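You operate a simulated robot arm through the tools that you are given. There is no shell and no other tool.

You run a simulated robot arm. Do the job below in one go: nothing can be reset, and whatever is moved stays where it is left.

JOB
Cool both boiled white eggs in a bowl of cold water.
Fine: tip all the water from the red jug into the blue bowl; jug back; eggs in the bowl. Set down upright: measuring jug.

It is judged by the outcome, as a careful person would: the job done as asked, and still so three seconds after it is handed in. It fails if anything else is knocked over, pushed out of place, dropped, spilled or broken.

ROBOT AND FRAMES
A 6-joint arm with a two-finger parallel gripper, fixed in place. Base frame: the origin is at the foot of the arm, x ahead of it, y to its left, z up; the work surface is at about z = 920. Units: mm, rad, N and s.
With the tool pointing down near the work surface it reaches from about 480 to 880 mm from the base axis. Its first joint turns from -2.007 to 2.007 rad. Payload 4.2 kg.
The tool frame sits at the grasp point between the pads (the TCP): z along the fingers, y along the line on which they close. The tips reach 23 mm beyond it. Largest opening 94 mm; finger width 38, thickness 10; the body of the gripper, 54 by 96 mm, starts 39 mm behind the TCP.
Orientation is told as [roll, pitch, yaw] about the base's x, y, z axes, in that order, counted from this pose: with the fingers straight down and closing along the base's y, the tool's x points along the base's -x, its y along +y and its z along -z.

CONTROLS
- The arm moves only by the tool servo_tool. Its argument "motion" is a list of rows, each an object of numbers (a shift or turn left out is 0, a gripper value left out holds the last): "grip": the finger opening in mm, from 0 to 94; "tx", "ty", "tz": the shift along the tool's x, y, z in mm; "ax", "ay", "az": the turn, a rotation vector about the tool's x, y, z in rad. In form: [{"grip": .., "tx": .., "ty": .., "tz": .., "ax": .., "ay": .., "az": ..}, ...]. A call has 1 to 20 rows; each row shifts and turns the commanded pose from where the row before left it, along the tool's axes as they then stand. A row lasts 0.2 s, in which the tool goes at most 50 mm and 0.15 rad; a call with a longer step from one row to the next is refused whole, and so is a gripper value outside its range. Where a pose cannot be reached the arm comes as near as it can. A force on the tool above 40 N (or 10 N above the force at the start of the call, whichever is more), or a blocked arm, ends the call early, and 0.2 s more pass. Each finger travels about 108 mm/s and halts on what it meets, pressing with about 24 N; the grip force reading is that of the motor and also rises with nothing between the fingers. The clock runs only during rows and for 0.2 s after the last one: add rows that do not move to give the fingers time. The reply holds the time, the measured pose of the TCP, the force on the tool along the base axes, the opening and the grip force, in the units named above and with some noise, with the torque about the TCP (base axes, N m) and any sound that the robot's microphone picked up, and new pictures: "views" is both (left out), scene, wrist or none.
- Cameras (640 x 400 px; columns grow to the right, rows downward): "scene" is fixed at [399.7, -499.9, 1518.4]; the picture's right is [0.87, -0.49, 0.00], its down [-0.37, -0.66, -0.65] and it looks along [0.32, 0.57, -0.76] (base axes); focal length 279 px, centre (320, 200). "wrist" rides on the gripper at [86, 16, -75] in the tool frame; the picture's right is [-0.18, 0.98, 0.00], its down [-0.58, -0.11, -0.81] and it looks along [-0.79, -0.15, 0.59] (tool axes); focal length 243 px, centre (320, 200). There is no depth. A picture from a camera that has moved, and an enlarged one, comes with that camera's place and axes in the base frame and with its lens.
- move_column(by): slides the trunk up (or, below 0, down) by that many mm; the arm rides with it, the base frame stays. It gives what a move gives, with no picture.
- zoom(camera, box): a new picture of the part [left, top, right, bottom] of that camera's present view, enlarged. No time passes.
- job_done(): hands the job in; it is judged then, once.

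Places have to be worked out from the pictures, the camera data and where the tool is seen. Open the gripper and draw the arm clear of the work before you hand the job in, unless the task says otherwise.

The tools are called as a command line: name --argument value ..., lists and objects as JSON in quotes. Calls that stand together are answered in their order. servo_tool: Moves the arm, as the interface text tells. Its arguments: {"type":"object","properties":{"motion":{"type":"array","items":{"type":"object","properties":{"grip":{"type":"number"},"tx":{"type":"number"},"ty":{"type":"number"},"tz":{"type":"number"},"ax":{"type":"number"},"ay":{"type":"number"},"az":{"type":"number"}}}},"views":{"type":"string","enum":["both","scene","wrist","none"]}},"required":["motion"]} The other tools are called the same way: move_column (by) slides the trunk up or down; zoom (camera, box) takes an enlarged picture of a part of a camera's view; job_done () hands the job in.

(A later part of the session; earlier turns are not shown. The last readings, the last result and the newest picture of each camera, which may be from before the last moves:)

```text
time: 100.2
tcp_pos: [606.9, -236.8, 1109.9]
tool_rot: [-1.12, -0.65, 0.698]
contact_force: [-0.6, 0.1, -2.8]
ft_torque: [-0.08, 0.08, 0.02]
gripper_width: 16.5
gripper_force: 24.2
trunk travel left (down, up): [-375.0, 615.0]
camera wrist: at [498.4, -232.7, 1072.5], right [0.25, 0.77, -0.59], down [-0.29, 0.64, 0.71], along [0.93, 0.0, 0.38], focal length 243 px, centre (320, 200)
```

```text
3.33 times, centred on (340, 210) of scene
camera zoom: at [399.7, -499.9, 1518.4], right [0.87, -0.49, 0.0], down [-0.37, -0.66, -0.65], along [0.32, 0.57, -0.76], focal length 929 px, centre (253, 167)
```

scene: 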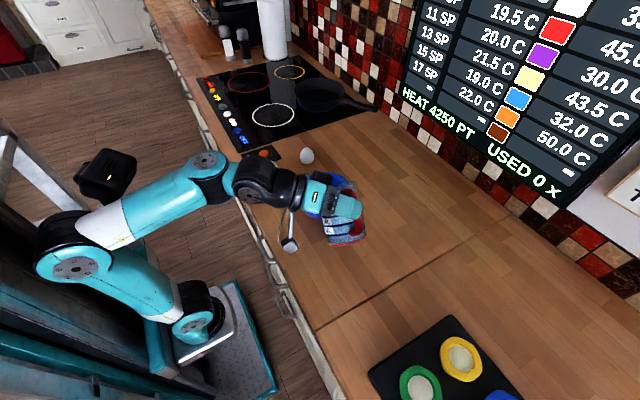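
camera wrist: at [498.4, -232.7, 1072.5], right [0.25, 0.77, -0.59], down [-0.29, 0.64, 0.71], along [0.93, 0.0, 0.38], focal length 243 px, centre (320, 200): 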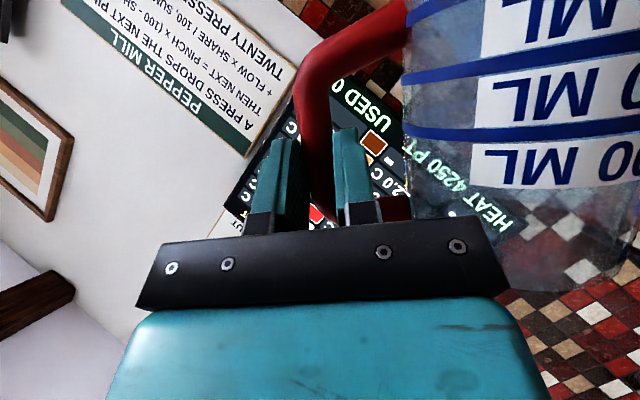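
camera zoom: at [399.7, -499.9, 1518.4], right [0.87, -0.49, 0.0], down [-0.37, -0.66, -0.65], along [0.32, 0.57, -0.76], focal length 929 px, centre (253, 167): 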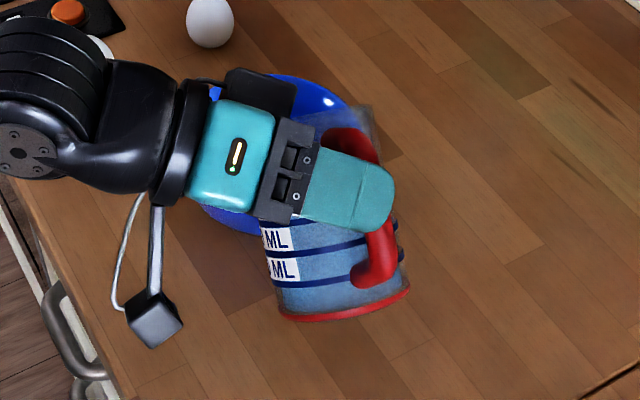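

The load dropped from 3.6 N to about 2.8 N, so water is beginning to flow, and no water shows on the counter. I'll continue slowly to about 60°.

servo_tool --motion '[{"tx": -2.24, "ty": 0.14, "tz": -1.3, "ax": 0.01085, "az": -0.0189}, {"tx": -2.24, "ty": 0.14, "tz": -1.3, "ax": 0.01085, "az": -0.0189}, {"tx": -2.24, "ty": 0.14, "tz": -1.3, "ax": 0.01085, "az": -0.0189}, {"tx": -2.24, "ty": 0.14, "tz": -1.3, "ax": 0.01085, "az": -0.0189}, {}, {}]' --views "scene"

zoom --camera "scene" --box '[270, 150, 410, 270]'

```text
time: 101.6
tcp_pos: [608.2, -228.9, 1117.4]
tool_rot: [-1.186, -0.579, 0.735]
contact_force: [0.0, 0.1, -3.9]
ft_torque: [-0.07, 0.05, 0.01]
gripper_width: 16.3
gripper_force: 23.9
trunk travel left (down, up): [-375.0, 615.0]
```

scene: 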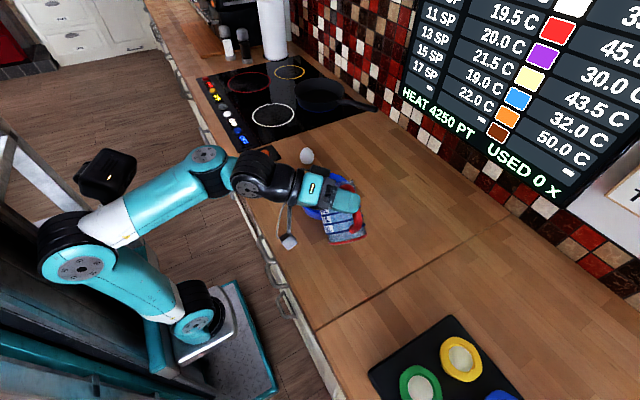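

```text
3.33 times, centred on (340, 210) of scene
camera zoom: at [399.7, -499.9, 1518.4], right [0.87, -0.49, 0.0], down [-0.37, -0.66, -0.65], along [0.32, 0.57, -0.76], focal length 929 px, centre (253, 167)
```

zoom: 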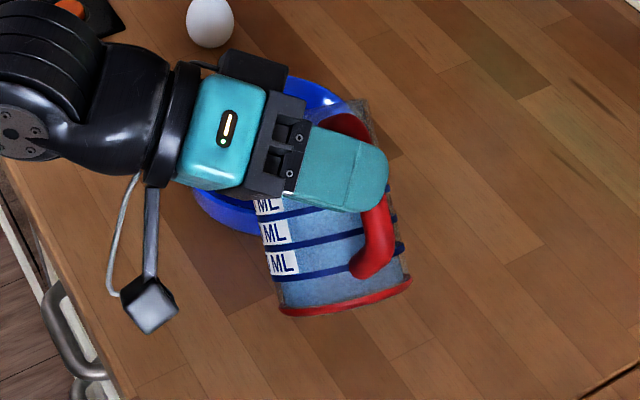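

The reading is back at 3.9 N, so that was noise and nothing has poured yet. I'll keep tilting slowly.

servo_tool --motion '[{"tx": -2.24, "ty": 0.14, "tz": -1.3, "ax": 0.01085, "az": -0.0189}, {"tx": -2.24, "ty": 0.14, "tz": -1.3, "ax": 0.01085, "az": -0.0189}, {"tx": -2.24, "ty": 0.14, "tz": -1.3, "ax": 0.01085, "az": -0.0189}, {"tx": -2.24, "ty": 0.14, "tz": -1.3, "ax": 0.01085, "az": -0.0189}, {}, {}]' --views "scene"

zoom --camera "scene" --box '[270, 150, 410, 270]'

```text
time: 103.0
tcp_pos: [610.5, -220.9, 1123.0]
tool_rot: [-1.242, -0.51, 0.768]
contact_force: [-0.3, 0.0, -3.1]
ft_torque: [-0.04, 0.03, -0.02]
gripper_width: 16.5
gripper_force: 24.5
trunk travel left (down, up): [-375.0, 615.0]
```

scene: 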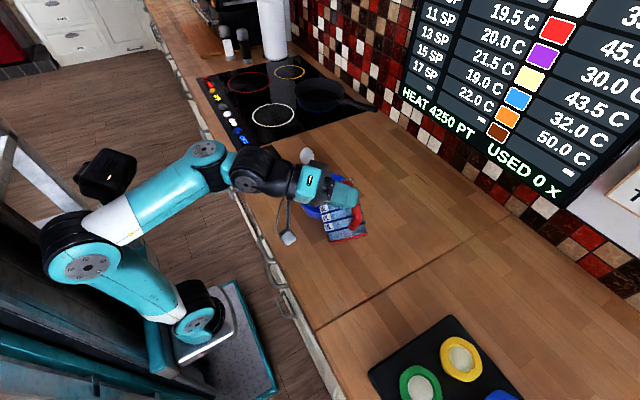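

```text
3.33 times, centred on (340, 210) of scene
camera zoom: at [399.7, -499.9, 1518.4], right [0.87, -0.49, 0.0], down [-0.37, -0.66, -0.65], along [0.32, 0.57, -0.76], focal length 929 px, centre (253, 167)
```

zoom: 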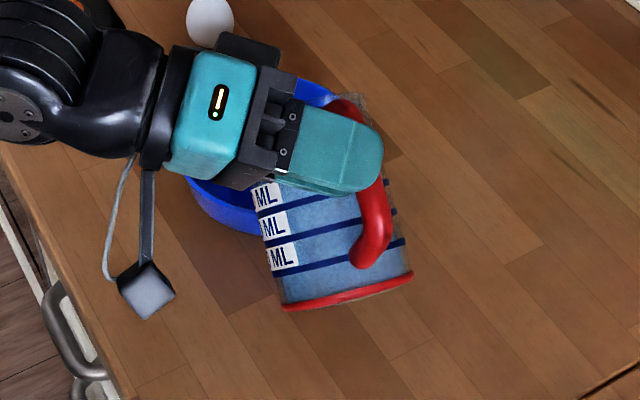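

servo_tool --motion '[{"tx": -2.78, "ty": 0.18, "tz": -1.6, "ax": 0.01085, "az": -0.0189}, {"tx": -2.78, "ty": 0.18, "tz": -1.6, "ax": 0.01085, "az": -0.0189}, {"tx": -2.78, "ty": 0.18, "tz": -1.6, "ax": 0.01085, "az": -0.0189}, {"tx": -2.78, "ty": 0.18, "tz": -1.6, "ax": 0.01085, "az": -0.0189}, {}, {}, {}]' --views "scene"

zoom --camera "scene" --box '[270, 150, 410, 270]'

```text
time: 104.6
tcp_pos: [613.3, -209.0, 1128.9]
tool_rot: [-1.298, -0.437, 0.791]
contact_force: [-0.1, 0.1, -3.7]
ft_torque: [-0.03, 0.06, 0.0]
gripper_width: 16.8
gripper_force: 24.1
trunk travel left (down, up): [-375.0, 615.0]
```

scene: 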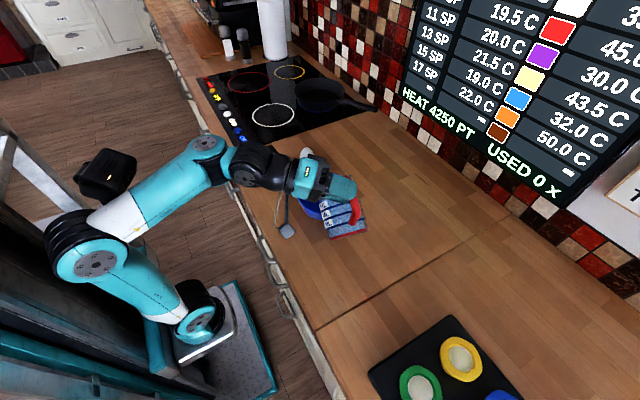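

```text
3.33 times, centred on (340, 210) of scene
camera zoom: at [399.7, -499.9, 1518.4], right [0.87, -0.49, 0.0], down [-0.37, -0.66, -0.65], along [0.32, 0.57, -0.76], focal length 929 px, centre (253, 167)
```

zoom: 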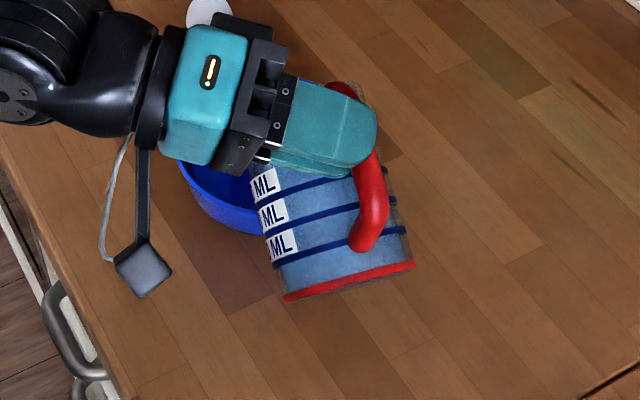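

servo_tool --motion '[{"tx": -2.78, "ty": 0.18, "tz": -1.6, "ax": 0.01085, "az": -0.0189}, {"tx": -2.78, "ty": 0.18, "tz": -1.6, "ax": 0.01085, "az": -0.0189}, {"tx": -2.78, "ty": 0.18, "tz": -1.6, "ax": 0.01085, "az": -0.0189}, {"tx": -2.78, "ty": 0.18, "tz": -1.6, "ax": 0.01085, "az": -0.0189}, {}, {}, {}]' --views "both"

zoom --camera "scene" --box '[270, 150, 410, 270]'

```text
time: 106.2
tcp_pos: [615.0, -198.2, 1135.1]
tool_rot: [-1.349, -0.363, 0.812]
contact_force: [-0.2, 0.6, -4.0]
ft_torque: [0.01, 0.01, -0.02]
gripper_width: 16.9
gripper_force: 24.0
trunk travel left (down, up): [-375.0, 615.0]
camera wrist: at [503.5, -205.2, 1103.8], right [0.2, 0.52, -0.83], down [-0.25, 0.85, 0.47], along [0.95, 0.11, 0.3], focal length 243 px, centre (320, 200)
```

scene: 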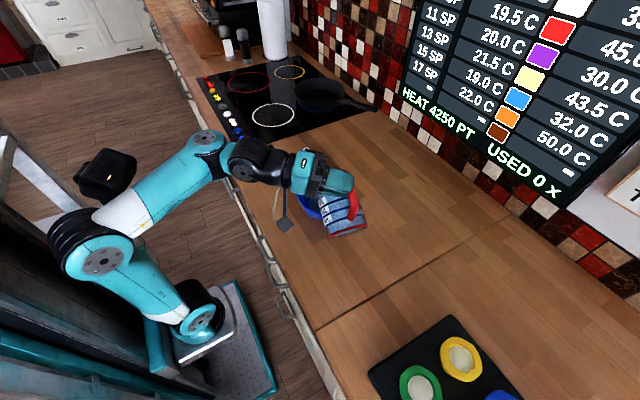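
wrist: 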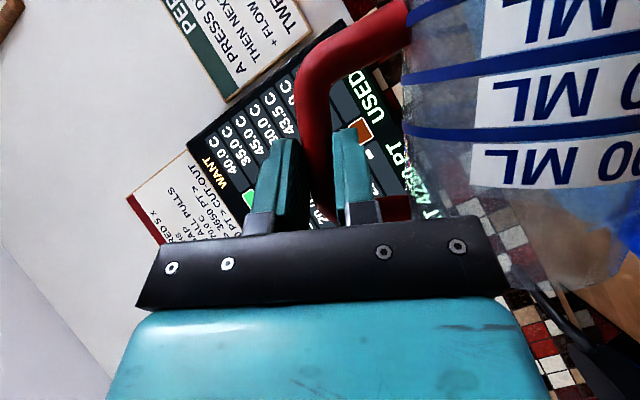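

```text
3.33 times, centred on (340, 210) of scene
camera zoom: at [399.7, -499.9, 1518.4], right [0.87, -0.49, 0.0], down [-0.37, -0.66, -0.65], along [0.32, 0.57, -0.76], focal length 929 px, centre (253, 167)
```

zoom: 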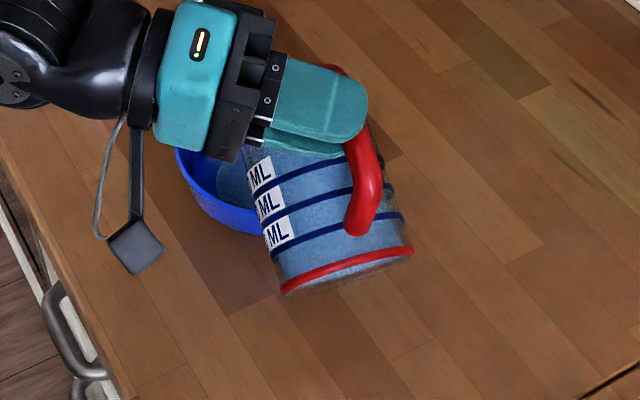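

The water is now visible close to the spout lip. I'll continue in small steps.

servo_tool --motion '[{"tx": -3.3, "ty": 0, "tz": -1.9, "ax": 0.01085, "az": -0.0189}, {"tx": -3.3, "ty": 0, "tz": -1.9, "ax": 0.01085, "az": -0.0189}, {"tx": -3.3, "ty": 0, "tz": -1.9, "ax": 0.01085, "az": -0.0189}, {"tx": -3.3, "ty": 0, "tz": -1.9, "ax": 0.01085, "az": -0.0189}, {}, {}, {}]' --views "both"

zoom --camera "scene" --box '[270, 150, 410, 270]'

zoom --camera "wrist" --box '[400, 100, 640, 330]'

```text
time: 107.8
tcp_pos: [617.2, -184.7, 1139.6]
tool_rot: [-1.398, -0.289, 0.828]
contact_force: [-0.6, 0.1, -3.4]
ft_torque: [0.01, 0.05, 0.04]
gripper_width: 16.5
gripper_force: 24.3
trunk travel left (down, up): [-375.0, 615.0]
camera wrist: at [505.7, -194.7, 1111.9], right [0.18, 0.45, -0.88], down [-0.24, 0.88, 0.4], along [0.95, 0.14, 0.27], focal length 243 px, centre (320, 200)
```

scene: 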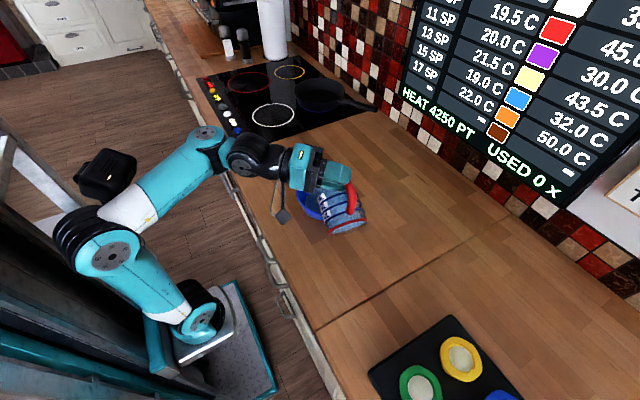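
wrist: 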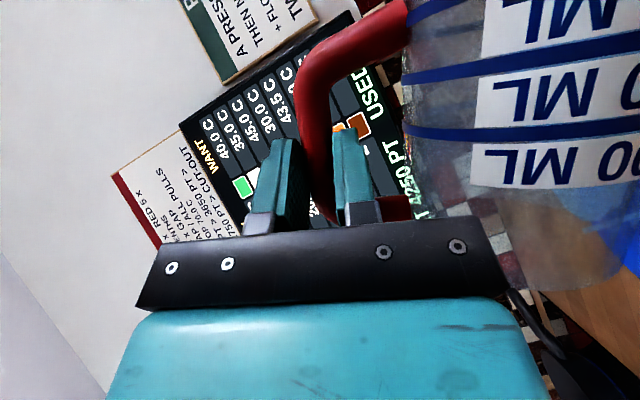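

```text
3.33 times, centred on (340, 210) of scene
camera zoom: at [399.7, -499.9, 1518.4], right [0.87, -0.49, 0.0], down [-0.37, -0.66, -0.65], along [0.32, 0.57, -0.76], focal length 929 px, centre (253, 167)
```

zoom: 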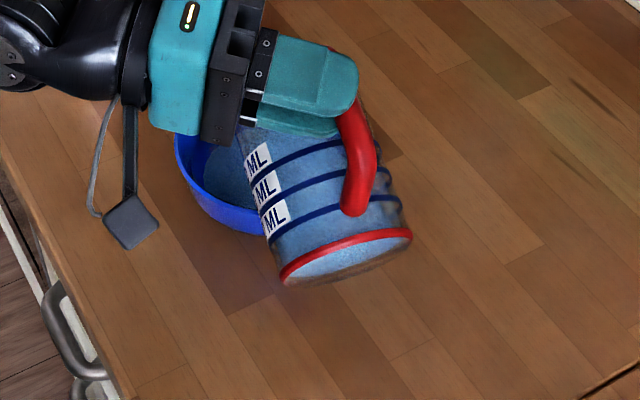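

```text
1.74 times, centred on (520, 215) of wrist
camera zoom: at [505.7, -194.7, 1111.9], right [0.18, 0.45, -0.88], down [-0.24, 0.88, 0.4], along [0.95, 0.14, 0.27], focal length 422 px, centre (-28, 174)
```

zoom: 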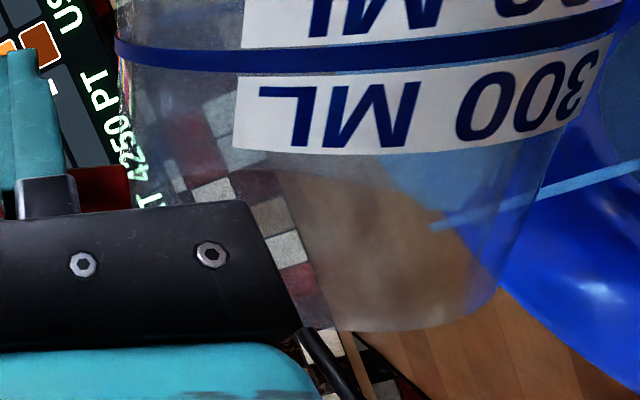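

The wrist view shows a thin water stream leaving the spout and falling inside the bowl. I'll continue gently, keeping the spout tracked over the bowl.

servo_tool --motion '[{}, {}, {"tx": -3.3, "ty": 0, "tz": -1.9, "ax": 0.01085, "az": -0.0189}, {}, {"tx": -3.3, "ty": 0, "tz": -1.9, "ax": 0.01085, "az": -0.0189}, {}, {"tx": -3.3, "ty": 0, "tz": -1.9, "ax": 0.01085, "az": -0.0189}, {}, {"tx": -3.3, "ty": 0, "tz": -1.9, "ax": 0.01085, "az": -0.0189}, {}, {}, {}]' --views "both"

zoom --camera "scene" --box '[270, 150, 410, 270]'

zoom --camera "wrist" --box '[400, 100, 640, 330]'

```text
time: 110.4
tcp_pos: [620.2, -170.4, 1144.7]
tool_rot: [-1.446, -0.212, 0.837]
contact_force: [0.0, 0.0, -1.9]
ft_torque: [0.04, 0.04, -0.03]
gripper_width: 16.4
gripper_force: 24.0
trunk travel left (down, up): [-375.0, 615.0]
camera wrist: at [508.0, -182.3, 1119.9], right [0.17, 0.37, -0.91], down [-0.23, 0.91, 0.33], along [0.96, 0.16, 0.24], focal length 243 px, centre (320, 200)
```

scene: 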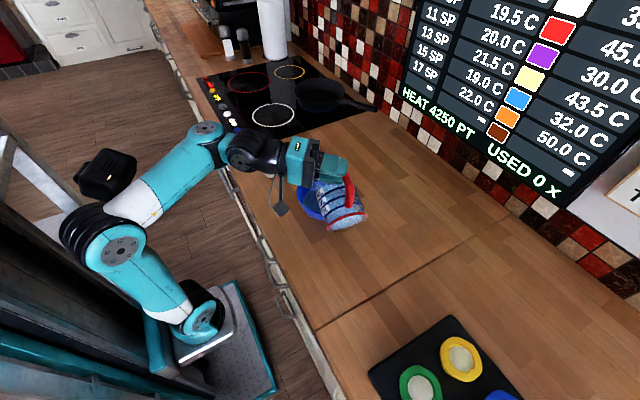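
wrist: 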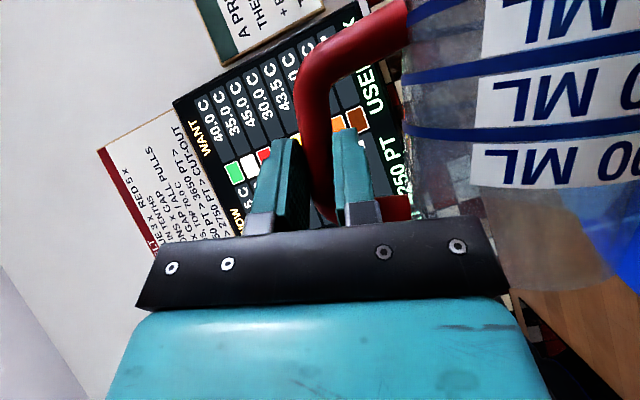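

```text
3.33 times, centred on (340, 210) of scene
camera zoom: at [399.7, -499.9, 1518.4], right [0.87, -0.49, 0.0], down [-0.37, -0.66, -0.65], along [0.32, 0.57, -0.76], focal length 929 px, centre (253, 167)
```

zoom: 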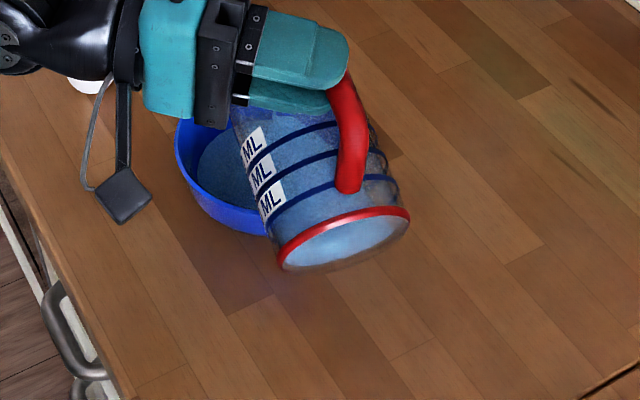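

```text
1.74 times, centred on (520, 215) of wrist
camera zoom: at [508.0, -182.3, 1119.9], right [0.17, 0.37, -0.91], down [-0.23, 0.91, 0.33], along [0.96, 0.16, 0.24], focal length 422 px, centre (-28, 174)
```

zoom: 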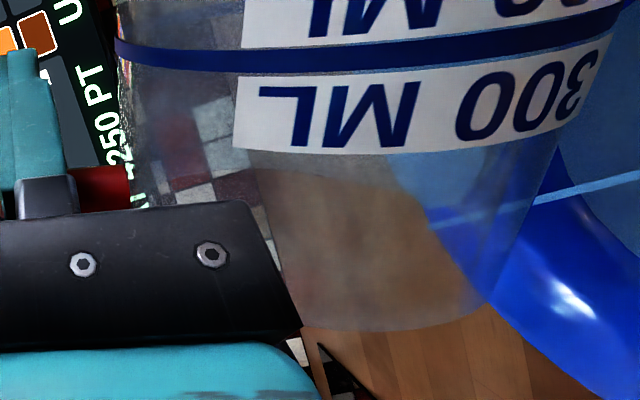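

The bowl is filling, with the water surface visible in it, and the load has fallen to 1.9 N. The counter is dry. I'll continue to 90°.

servo_tool --motion '[{"tx": -3.44, "ty": -0.39, "tz": -1.98, "ax": 0.01085, "az": -0.0189}, {}, {"tx": -3.44, "ty": -0.39, "tz": -1.98, "ax": 0.01085, "az": -0.0189}, {}, {"tx": -3.44, "ty": -0.39, "tz": -1.98, "ax": 0.01085, "az": -0.0189}, {}, {"tx": -3.44, "ty": -0.39, "tz": -1.98, "ax": 0.01085, "az": -0.0189}, {}, {"tx": -3.44, "ty": -0.39, "tz": -1.98, "ax": 0.01085, "az": -0.0189}, {}, {"tx": -3.44, "ty": -0.39, "tz": -1.98, "ax": 0.01085, "az": -0.0189}, {}, {"tx": -3.44, "ty": -0.39, "tz": -1.98, "ax": 0.01085, "az": -0.0189}, {}, {"tx": -3.44, "ty": -0.39, "tz": -1.98, "ax": 0.01085, "az": -0.0189}, {}, {}]' --views "both"

zoom --camera "scene" --box '[270, 150, 410, 270]'

zoom --camera "wrist" --box '[400, 100, 640, 330]'

```text
time: 114.0
tcp_pos: [625.8, -140.3, 1152.6]
tool_rot: [-1.533, -0.064, 0.851]
contact_force: [0.7, 0.1, -1.3]
ft_torque: [0.08, 0.04, 0.01]
gripper_width: 16.3
gripper_force: 23.7
trunk travel left (down, up): [-375.0, 615.0]
camera wrist: at [512.8, -156.0, 1133.5], right [0.14, 0.21, -0.97], down [-0.23, 0.96, 0.18], along [0.96, 0.19, 0.18], focal length 243 px, centre (320, 200)
```

scene: 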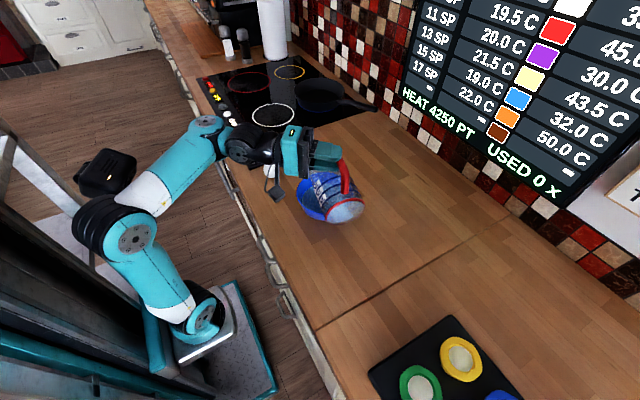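
wrist: 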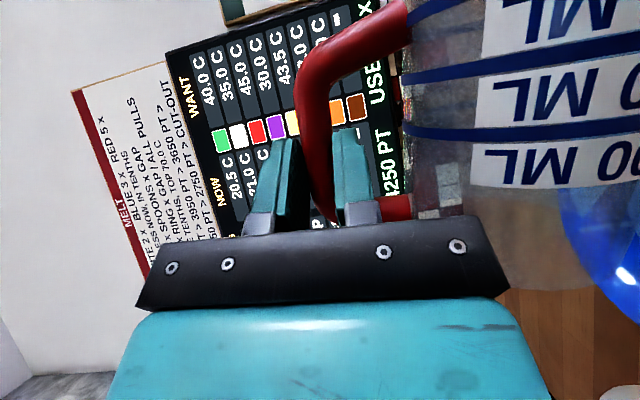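

```text
3.33 times, centred on (340, 210) of scene
camera zoom: at [399.7, -499.9, 1518.4], right [0.87, -0.49, 0.0], down [-0.37, -0.66, -0.65], along [0.32, 0.57, -0.76], focal length 929 px, centre (253, 167)
```

zoom: 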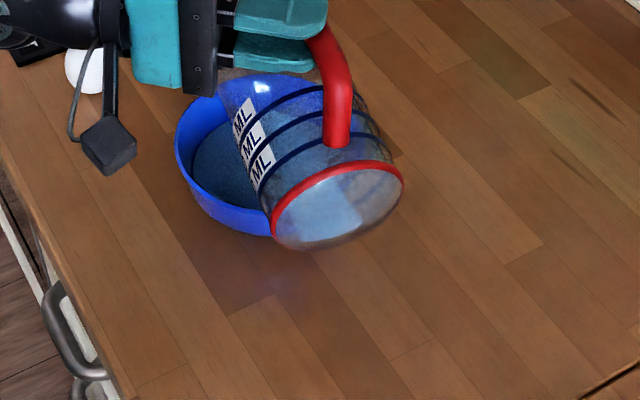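

```text
1.74 times, centred on (520, 215) of wrist
camera zoom: at [512.8, -156.0, 1133.5], right [0.14, 0.21, -0.97], down [-0.23, 0.96, 0.18], along [0.96, 0.19, 0.18], focal length 422 px, centre (-28, 174)
```

zoom: 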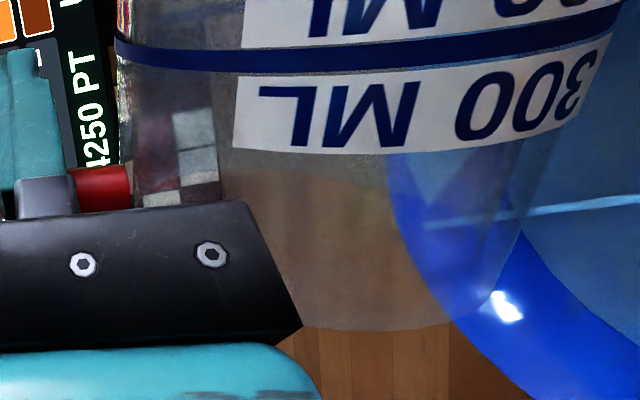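

Still pouring cleanly, with 1.3 N left. I'll continue to about 110°.

servo_tool --motion '[{}, {"tx": -4.07, "ty": -1.08, "tz": -2.35, "ax": 0.01448, "az": -0.02524}, {"tx": -4.07, "ty": -1.08, "tz": -2.35, "ax": 0.01448, "az": -0.02524}, {"tx": -4.07, "ty": -1.08, "tz": -2.35, "ax": 0.01448, "az": -0.02524}, {"tx": -4.07, "ty": -1.08, "tz": -2.35, "ax": 0.01448, "az": -0.02524}, {"tx": -4.07, "ty": -1.08, "tz": -2.35, "ax": 0.01448, "az": -0.02524}, {"tx": -4.07, "ty": -1.08, "tz": -2.35, "ax": 0.01448, "az": -0.02524}, {}, {"tx": -3.93, "ty": -1.14, "tz": -2.27, "ax": 0.01448, "az": -0.02524}, {"tx": -3.93, "ty": -1.14, "tz": -2.27, "ax": 0.01448, "az": -0.02524}, {"tx": -3.93, "ty": -1.14, "tz": -2.27, "ax": 0.01448, "az": -0.02524}, {"tx": -3.93, "ty": -1.14, "tz": -2.27, "ax": 0.01448, "az": -0.02524}, {"tx": -3.93, "ty": -1.14, "tz": -2.27, "ax": 0.01448, "az": -0.02524}, {"tx": -3.93, "ty": -1.14, "tz": -2.27, "ax": 0.01448, "az": -0.02524}, {}, {}, {}]' --views "both"

zoom --camera "scene" --box '[270, 150, 410, 270]'

zoom --camera "wrist" --box '[400, 100, 640, 330]'

```text
time: 117.6
tcp_pos: [636.5, -84.0, 1162.7]
tool_rot: [-1.709, 0.237, 0.835]
contact_force: [-0.2, 0.5, -2.7]
ft_torque: [0.07, -0.03, 0.0]
gripper_width: 16.3
gripper_force: 23.6
trunk travel left (down, up): [-375.0, 615.0]
camera wrist: at [523.3, -104.5, 1156.4], right [0.07, -0.13, -0.99], down [-0.23, 0.96, -0.14], along [0.97, 0.23, 0.04], focal length 243 px, centre (320, 200)
```

scene: 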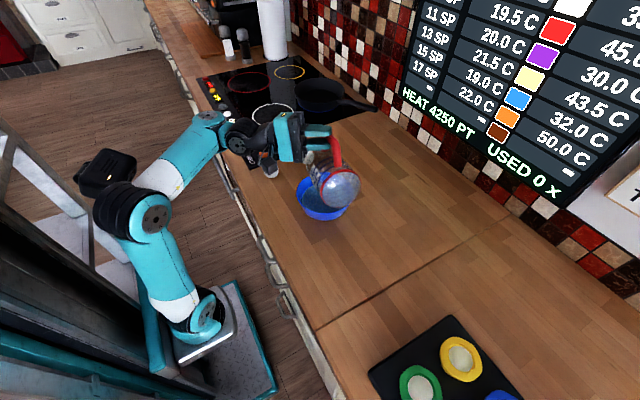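
wrist: 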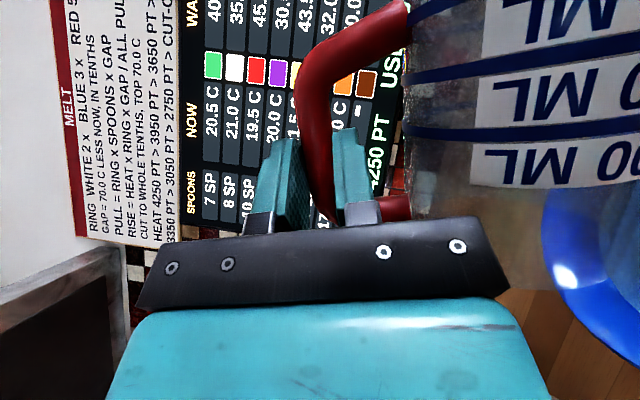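

```text
3.33 times, centred on (340, 210) of scene
camera zoom: at [399.7, -499.9, 1518.4], right [0.87, -0.49, 0.0], down [-0.37, -0.66, -0.65], along [0.32, 0.57, -0.76], focal length 929 px, centre (253, 167)
```

zoom: 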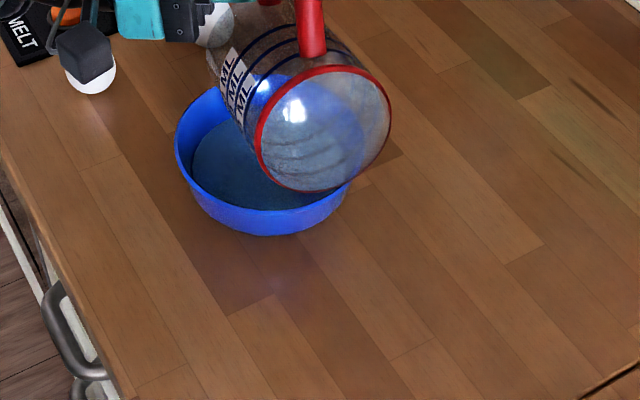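

```text
1.74 times, centred on (520, 215) of wrist
camera zoom: at [523.3, -104.5, 1156.4], right [0.07, -0.13, -0.99], down [-0.23, 0.96, -0.14], along [0.97, 0.23, 0.04], focal length 422 px, centre (-28, 174)
```

zoom: 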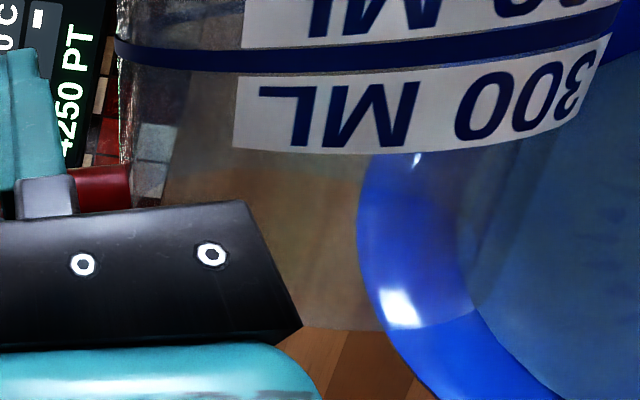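

The jug looks empty now and the stream has stopped. I'll tilt on to about 128° to drain every last bit, then read the load.

servo_tool --motion '[{"tx": -3.5, "ty": -1.07, "tz": -2.02, "ax": 0.01448, "az": -0.02524}, {"tx": -3.5, "ty": -1.07, "tz": -2.02, "ax": 0.01448, "az": -0.02524}, {"tx": -3.5, "ty": -1.07, "tz": -2.02, "ax": 0.01448, "az": -0.02524}, {"tx": -3.5, "ty": -1.07, "tz": -2.02, "ax": 0.01448, "az": -0.02524}, {"tx": -3.5, "ty": -1.07, "tz": -2.02, "ax": 0.01448, "az": -0.02524}, {"tx": -3.5, "ty": -1.07, "tz": -2.02, "ax": 0.01448, "az": -0.02524}, {"tx": -3.5, "ty": -1.06, "tz": -2.02, "ax": 0.01448, "az": -0.02524}, {"tx": -3.5, "ty": -1.06, "tz": -2.02, "ax": 0.01448, "az": -0.02524}, {"tx": -3.5, "ty": -1.06, "tz": -2.02, "ax": 0.01448, "az": -0.02524}, {"tx": -3.5, "ty": -1.06, "tz": -2.02, "ax": 0.01448, "az": -0.02524}, {}, {}, {}, {}, {}]' --views "both"

zoom --camera "scene" --box '[270, 130, 410, 250]'

servo_tool --motion '[{}, {}, {}, {}, {}]' --views "none"

```text
time: 120.8
tcp_pos: [646.2, -43.7, 1155.7]
tool_rot: [-1.875, 0.485, 0.781]
contact_force: [0.3, 1.1, -0.9]
ft_torque: [0.13, 0.03, 0.01]
gripper_width: 16.4
gripper_force: 23.9
trunk travel left (down, up): [-375.0, 615.0]
camera wrist: at [532.1, -65.3, 1162.6], right [0.01, -0.4, -0.92], down [-0.24, 0.89, -0.39], along [0.97, 0.23, -0.09], focal length 243 px, centre (320, 200)
```

scene: 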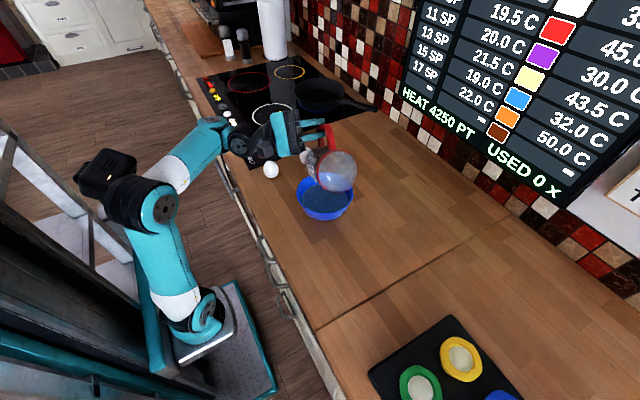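
wrist: 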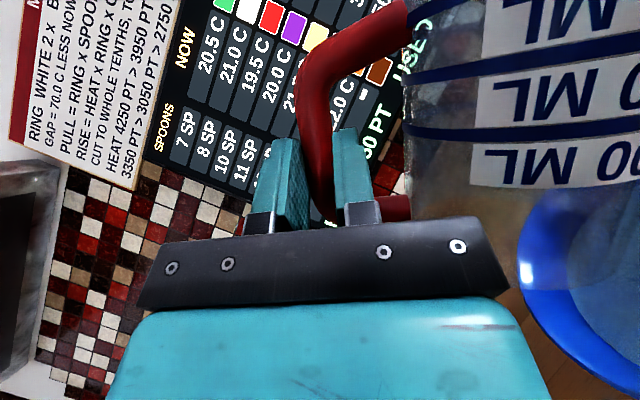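

```text
3.33 times, centred on (340, 190) of scene
camera zoom: at [399.7, -499.9, 1518.4], right [0.87, -0.49, 0.0], down [-0.37, -0.66, -0.65], along [0.32, 0.57, -0.76], focal length 929 px, centre (253, 233)
```

zoom: 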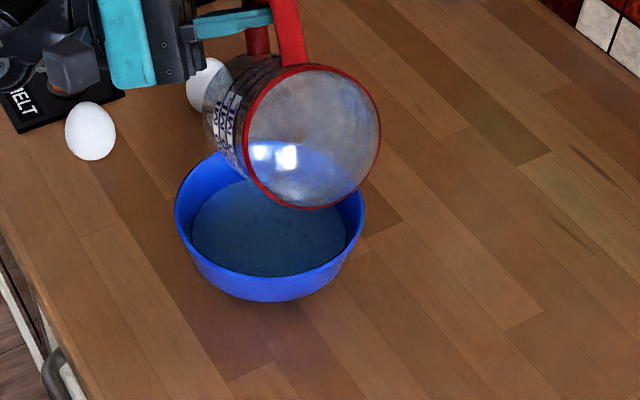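

```text
time: 122.0
tcp_pos: [645.4, -44.7, 1155.4]
tool_rot: [-1.875, 0.485, 0.78]
contact_force: [0.1, 0.6, -1.2]
ft_torque: [0.08, 0.01, 0.0]
gripper_width: 16.3
gripper_force: 24.1
trunk travel left (down, up): [-375.0, 615.0]
```

The jug is empty (about 1.1 N, just its own weight), the bowl is about 60% full and the counter is dry. I'll raise 40 mm and check reach before tipping the jug back upright.

servo_tool --motion '[{"tx": 4.7, "ty": -8.4, "tz": 2.7}, {"tx": 4.7, "ty": -8.4, "tz": 2.7}, {"tx": 4.7, "ty": -8.4, "tz": 2.7}, {"tx": 4.7, "ty": -8.4, "tz": 2.7}, {}, {}]' --views "scene"

```text
time: 123.4
tcp_pos: [643.4, -45.3, 1197.0]
tool_rot: [-1.876, 0.486, 0.775]
contact_force: [-0.6, -0.4, -2.2]
ft_torque: [0.08, 0.0, 0.01]
gripper_width: 16.3
gripper_force: 23.7
trunk travel left (down, up): [-375.0, 615.0]
```

scene: 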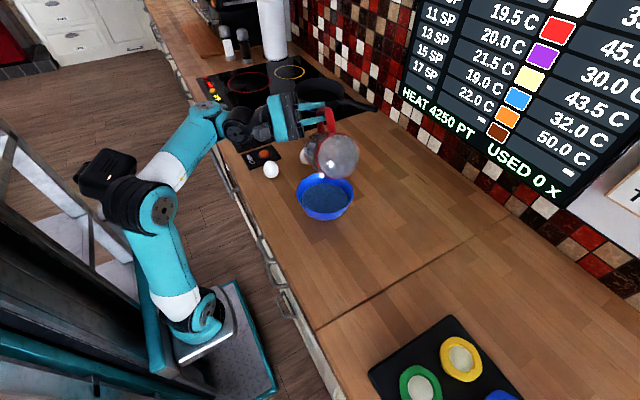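

No flags. Now I'll roll the jug back upright while moving it back towards its own side, along the clearance path I worked out.

servo_tool --motion '[{"tx": 7.95, "ty": 9.75, "tz": 4.59, "ax": -0.05324, "az": 0.0928}, {"tx": 8.81, "ty": 8.73, "tz": 5.08, "ax": -0.05324, "az": 0.0928}, {"tx": 9.57, "ty": 7.58, "tz": 5.53, "ax": -0.05324, "az": 0.0928}, {"tx": 10.21, "ty": 6.36, "tz": 5.9, "ax": -0.05324, "az": 0.0928}, {"tx": 10.74, "ty": 5.07, "tz": 6.2, "ax": -0.05324, "az": 0.0928}, {"tx": 11.15, "ty": 3.72, "tz": 6.44, "ax": -0.05324, "az": 0.0928}, {"tx": 11.43, "ty": 2.31, "tz": 6.6, "ax": -0.05324, "az": 0.0928}, {"tx": 11.58, "ty": 0.9, "tz": 6.68, "ax": -0.05324, "az": 0.0928}, {"tx": 11.6, "ty": -0.53, "tz": 6.7, "ax": -0.05324, "az": 0.0928}, {"tx": 11.48, "ty": -1.97, "tz": 6.63, "ax": -0.05324, "az": 0.0928}, {}]' --views "scene"

```text
time: 125.8
tcp_pos: [619.6, -170.3, 1162.4]
tool_rot: [-1.303, -0.433, 0.792]
contact_force: [0.6, 0.9, -1.4]
ft_torque: [0.0, 0.03, -0.01]
gripper_width: 16.4
gripper_force: 23.9
trunk travel left (down, up): [-375.0, 615.0]
```

scene: 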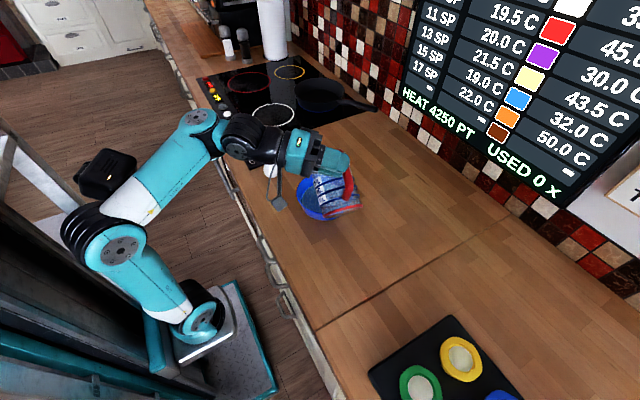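

servo_tool --motion '[{"tx": 11.23, "ty": -3.37, "tz": 6.48, "ax": -0.05324, "az": 0.0928}, {"tx": 10.86, "ty": -4.73, "tz": 6.27, "ax": -0.05324, "az": 0.0928}, {"tx": 10.35, "ty": -6.05, "tz": 5.98, "ax": -0.05324, "az": 0.0928}, {"tx": 9.74, "ty": -7.29, "tz": 5.62, "ax": -0.05324, "az": 0.0928}, {"tx": 9.01, "ty": -8.45, "tz": 5.2, "ax": -0.05324, "az": 0.0928}, {"tx": 8.18, "ty": -9.51, "tz": 4.72, "ax": -0.05324, "az": 0.0928}, {"tx": 7.25, "ty": -10.47, "tz": 4.18, "ax": -0.05324, "az": 0.0928}, {"tx": 6.24, "ty": -11.3, "tz": 3.6, "ax": -0.05324, "az": 0.0928}, {"tx": 5.16, "ty": -12, "tz": 2.98, "ax": -0.05324, "az": 0.0928}, {"tx": 4.01, "ty": -12.57, "tz": 2.32, "ax": -0.05324, "az": 0.0928}, {}]' --views "both"

zoom --camera "scene" --box '[250, 130, 430, 290]'

```text
time: 128.2
tcp_pos: [594.1, -299.6, 1129.5]
tool_rot: [0.01, -1.05, -0.209]
contact_force: [0.3, -0.3, -1.6]
ft_torque: [-0.1, 0.05, 0.02]
gripper_width: 16.2
gripper_force: 24.2
trunk travel left (down, up): [-375.0, 615.0]
camera wrist: at [491.5, -263.5, 1091.5], right [0.28, 0.94, 0.16], down [-0.42, -0.03, 0.91], along [0.86, -0.33, 0.39], focal length 243 px, centre (320, 200)
```

scene: 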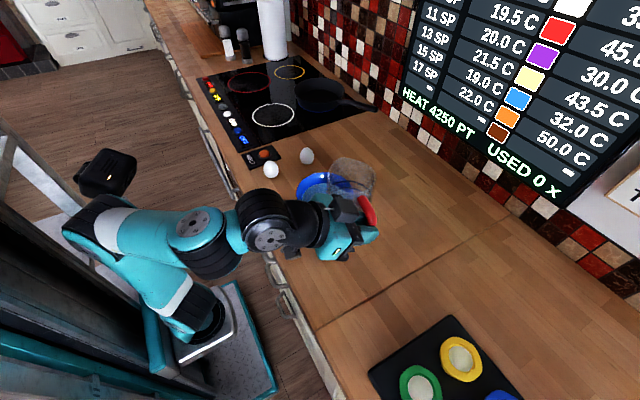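
wrist: 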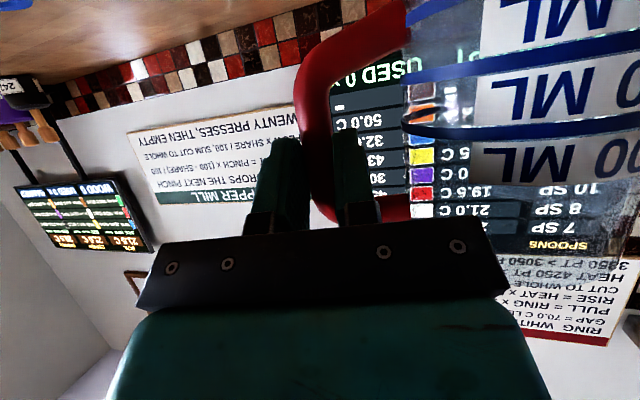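

```text
2.50 times, centred on (340, 210) of scene
camera zoom: at [399.7, -499.9, 1518.4], right [0.87, -0.49, 0.0], down [-0.37, -0.66, -0.65], along [0.32, 0.57, -0.76], focal length 697 px, centre (270, 175)
```

zoom: 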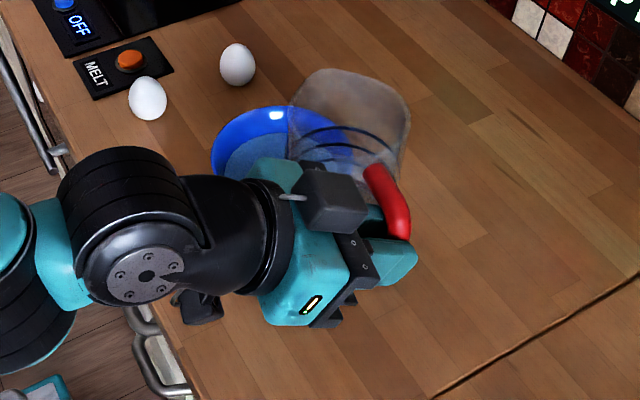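

The jug is upright again and the bowl holds the water. I'll measure the small droop from the wrist view so I can set the jug down level.

zoom --camera "wrist" --box '[270, 40, 430, 240]'

zoom --camera "wrist" --box '[380, 0, 640, 230]'

```text
2.00 times, centred on (350, 140) of wrist
camera zoom: at [491.5, -263.5, 1091.5], right [0.28, 0.94, 0.16], down [-0.42, -0.03, 0.91], along [0.86, -0.33, 0.39], focal length 485 px, centre (260, 320)
```

zoom: 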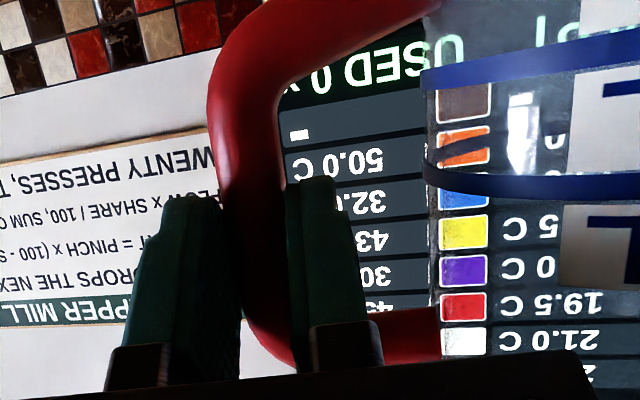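

```text
1.74 times, centred on (510, 115) of wrist
camera zoom: at [491.5, -263.5, 1091.5], right [0.28, 0.94, 0.16], down [-0.42, -0.03, 0.91], along [0.86, -0.33, 0.39], focal length 422 px, centre (-10, 348)
```

zoom: 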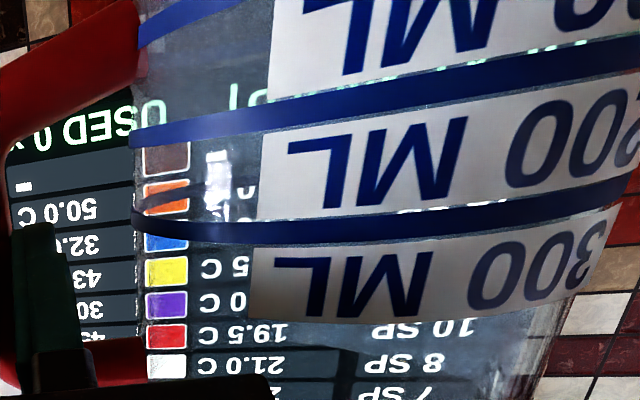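

I'll yaw the jug back to its original orientation here, well above everything.

servo_tool --motion '[{"ax": 0.0727, "az": 0.042}, {"ax": 0.0727, "az": 0.042}, {"ax": 0.0727, "az": 0.042}, {"ax": 0.0727, "az": 0.042}, {"ax": 0.0727, "az": 0.042}, {"ax": 0.0727, "az": 0.042}, {"ax": 0.0727, "az": 0.042}, {"ax": 0.0727, "az": 0.042}, {"ax": 0.0727, "az": 0.042}, {"ax": 0.0727, "az": 0.042}, {}, {}]' --views "scene"

zoom --camera "scene" --box '[270, 130, 430, 270]'

```text
time: 130.8
tcp_pos: [593.7, -298.5, 1130.5]
tool_rot: [0.009, -1.046, -1.047]
contact_force: [0.1, -0.2, -0.9]
ft_torque: [-0.04, 0.07, 0.0]
gripper_width: 16.3
gripper_force: 24.4
trunk travel left (down, up): [-375.0, 615.0]
```

scene: 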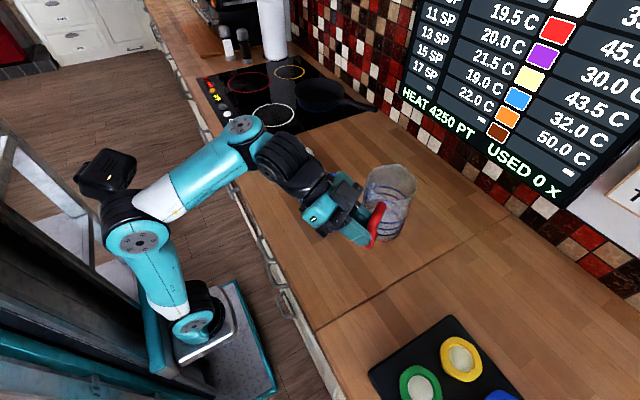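

```text
2.86 times, centred on (350, 200) of scene
camera zoom: at [399.7, -499.9, 1518.4], right [0.87, -0.49, 0.0], down [-0.37, -0.66, -0.65], along [0.32, 0.57, -0.76], focal length 796 px, centre (234, 200)
```

zoom: 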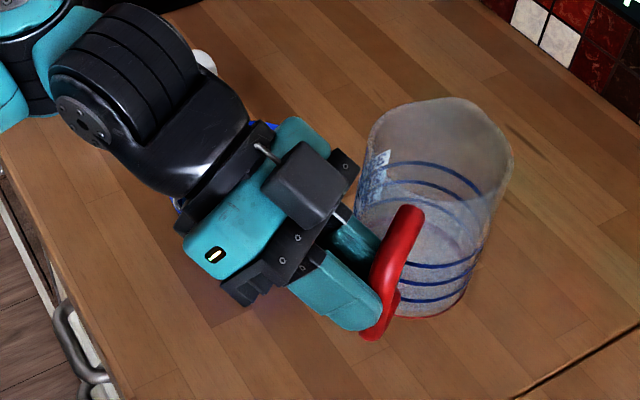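

The jug is upright and empty. I'll move it back above its original spot.

servo_tool --motion '[{"tx": 9.4, "ty": -7.1, "tz": 1.2}, {"tx": 9.4, "ty": -7.1, "tz": 1.2}, {"tx": 9.4, "ty": -7.1, "tz": 1.2}, {"tx": 9.4, "ty": -7.1, "tz": 1.2}, {"tx": 9.4, "ty": -7.1, "tz": 1.2}, {"tx": 9.4, "ty": -7.1, "tz": 1.2}, {"tx": 9.4, "ty": -7.1, "tz": 1.2}, {"tx": 9.4, "ty": -7.1, "tz": 1.2}, {}, {}]' --views "both"

zoom --camera "scene" --box '[270, 180, 400, 300]'

```text
time: 133.0
tcp_pos: [530.7, -302.9, 1059.9]
tool_rot: [0.006, -1.046, -1.046]
contact_force: [0.1, 0.1, -1.1]
ft_torque: [-0.03, 0.09, 0.0]
gripper_width: 15.9
gripper_force: 24.2
trunk travel left (down, up): [-375.0, 615.0]
camera wrist: at [489.8, -203.2, 1022.0], right [0.89, 0.42, 0.16], down [-0.3, 0.29, 0.91], along [0.33, -0.86, 0.39], focal length 243 px, centre (320, 200)
```

scene: 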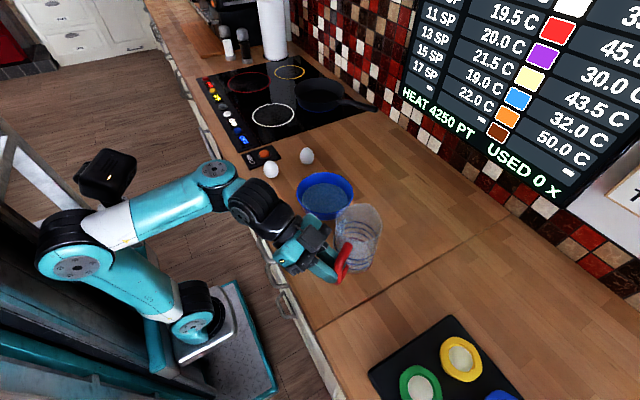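
wrist: 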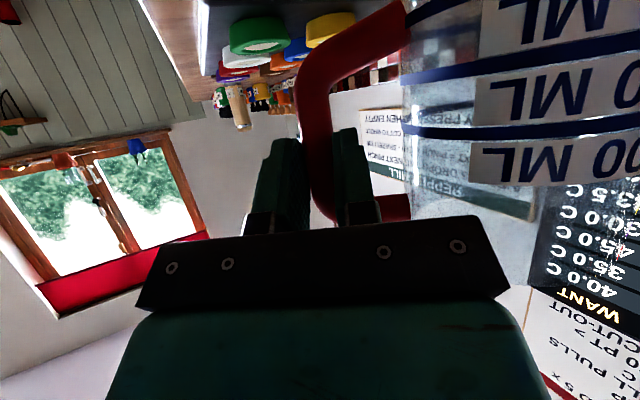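

```text
3.33 times, centred on (335, 240) of scene
camera zoom: at [399.7, -499.9, 1518.4], right [0.87, -0.49, 0.0], down [-0.37, -0.66, -0.65], along [0.32, 0.57, -0.76], focal length 929 px, centre (270, 67)
```

zoom: 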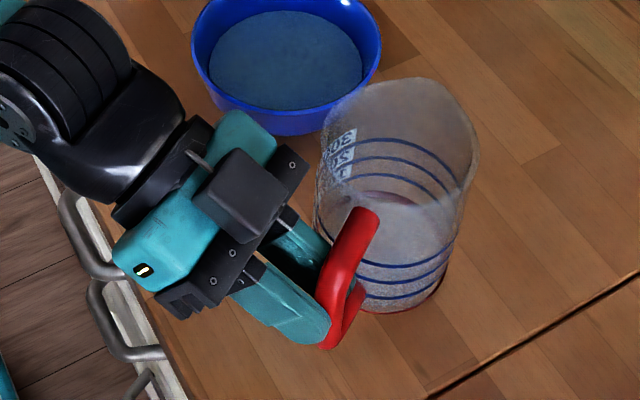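

Lined up over the original spot. I'll lower 38 mm, then creep down until it touches.

servo_tool --motion '[{"tx": 6.6, "tz": 3.8}, {"tx": 6.6, "tz": 3.8}, {"tx": 6.6, "tz": 3.8}, {"tx": 6.6, "tz": 3.8}, {"tx": 6.6, "tz": 3.8}, {}, {}]' --views "none"

servo_tool --motion '[{"tx": 2.6, "tz": 1.5}, {"tx": 2.6, "tz": 1.5}, {}, {}]' --views "scene"

zoom --camera "scene" --box '[270, 190, 390, 300]'

```text
time: 134.6
tcp_pos: [529.5, -302.5, 1021.4]
tool_rot: [0.012, -1.045, -1.046]
contact_force: [-0.1, 0.0, -1.3]
ft_torque: [-0.05, 0.08, 0.01]
gripper_width: 16.4
gripper_force: 24.4
trunk travel left (down, up): [-375.0, 615.0]
```

```text
time: 135.6
tcp_pos: [530.5, -303.9, 1015.7]
tool_rot: [0.01, -1.042, -1.045]
contact_force: [0.0, 1.1, -2.4]
ft_torque: [-0.01, 0.11, -0.01]
gripper_width: 16.1
gripper_force: 23.7
trunk travel left (down, up): [-375.0, 615.0]
```

scene: 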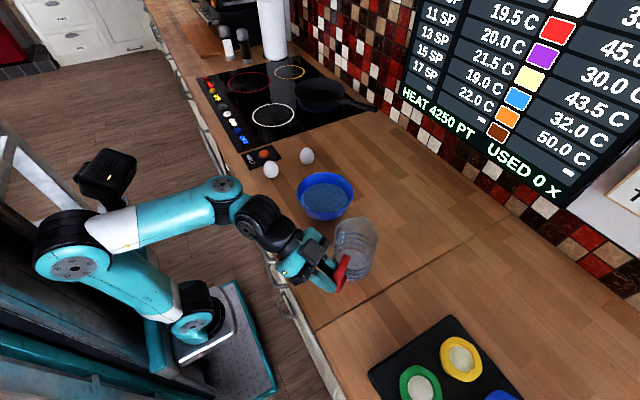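

```text
3.64 times, centred on (330, 245) of scene
camera zoom: at [399.7, -499.9, 1518.4], right [0.87, -0.49, 0.0], down [-0.37, -0.66, -0.65], along [0.32, 0.57, -0.76], focal length 1013 px, centre (284, 36)
```

zoom: 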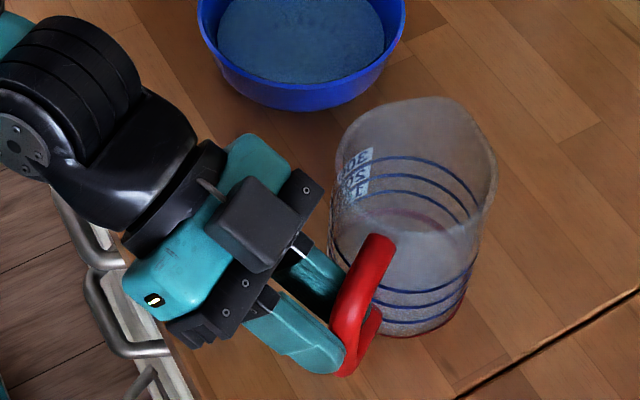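

servo_tool --motion '[{"tx": 1.3, "tz": 0.75}, {"tx": 1.3, "tz": 0.75}, {}, {}]' --views "none"

servo_tool --motion '[{"tx": 1.3, "tz": 0.75}, {"tx": 1.3, "tz": 0.75}, {}, {}]' --views "none"

servo_tool --motion '[{"tx": 1.3, "tz": 0.75}, {"tx": 1.3, "tz": 0.75}, {}, {}]' --views "wrist"

```text
time: 136.6
tcp_pos: [530.0, -303.0, 1012.0]
tool_rot: [0.009, -1.045, -1.049]
contact_force: [-0.4, -0.3, -1.0]
ft_torque: [-0.02, 0.11, 0.0]
gripper_width: 16.6
gripper_force: 24.5
trunk travel left (down, up): [-375.0, 615.0]
```

```text
time: 137.6
tcp_pos: [530.3, -301.9, 1008.7]
tool_rot: [0.008, -1.046, -1.048]
contact_force: [0.4, 0.3, -1.5]
ft_torque: [-0.06, 0.13, 0.0]
gripper_width: 16.4
gripper_force: 23.9
trunk travel left (down, up): [-375.0, 615.0]
```

```text
time: 138.6
tcp_pos: [530.0, -302.2, 1006.8]
tool_rot: [0.008, -1.046, -1.049]
contact_force: [0.7, 0.6, -1.8]
ft_torque: [-0.02, 0.09, -0.03]
gripper_width: 16.5
gripper_force: 24.2
trunk travel left (down, up): [-375.0, 615.0]
camera wrist: at [489.9, -203.1, 968.5], right [0.89, 0.42, 0.16], down [-0.3, 0.29, 0.91], along [0.33, -0.86, 0.39], focal length 243 px, centre (320, 200)
```

wrist: 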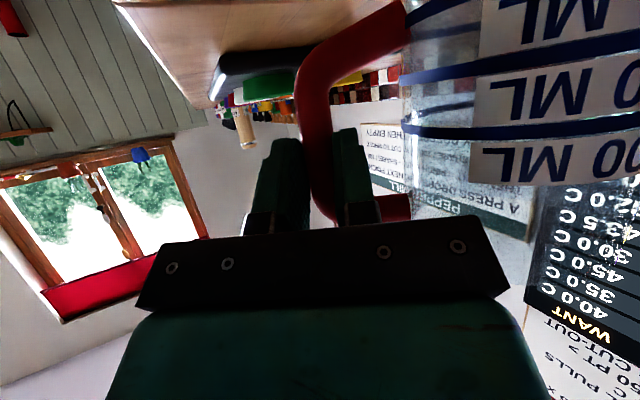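

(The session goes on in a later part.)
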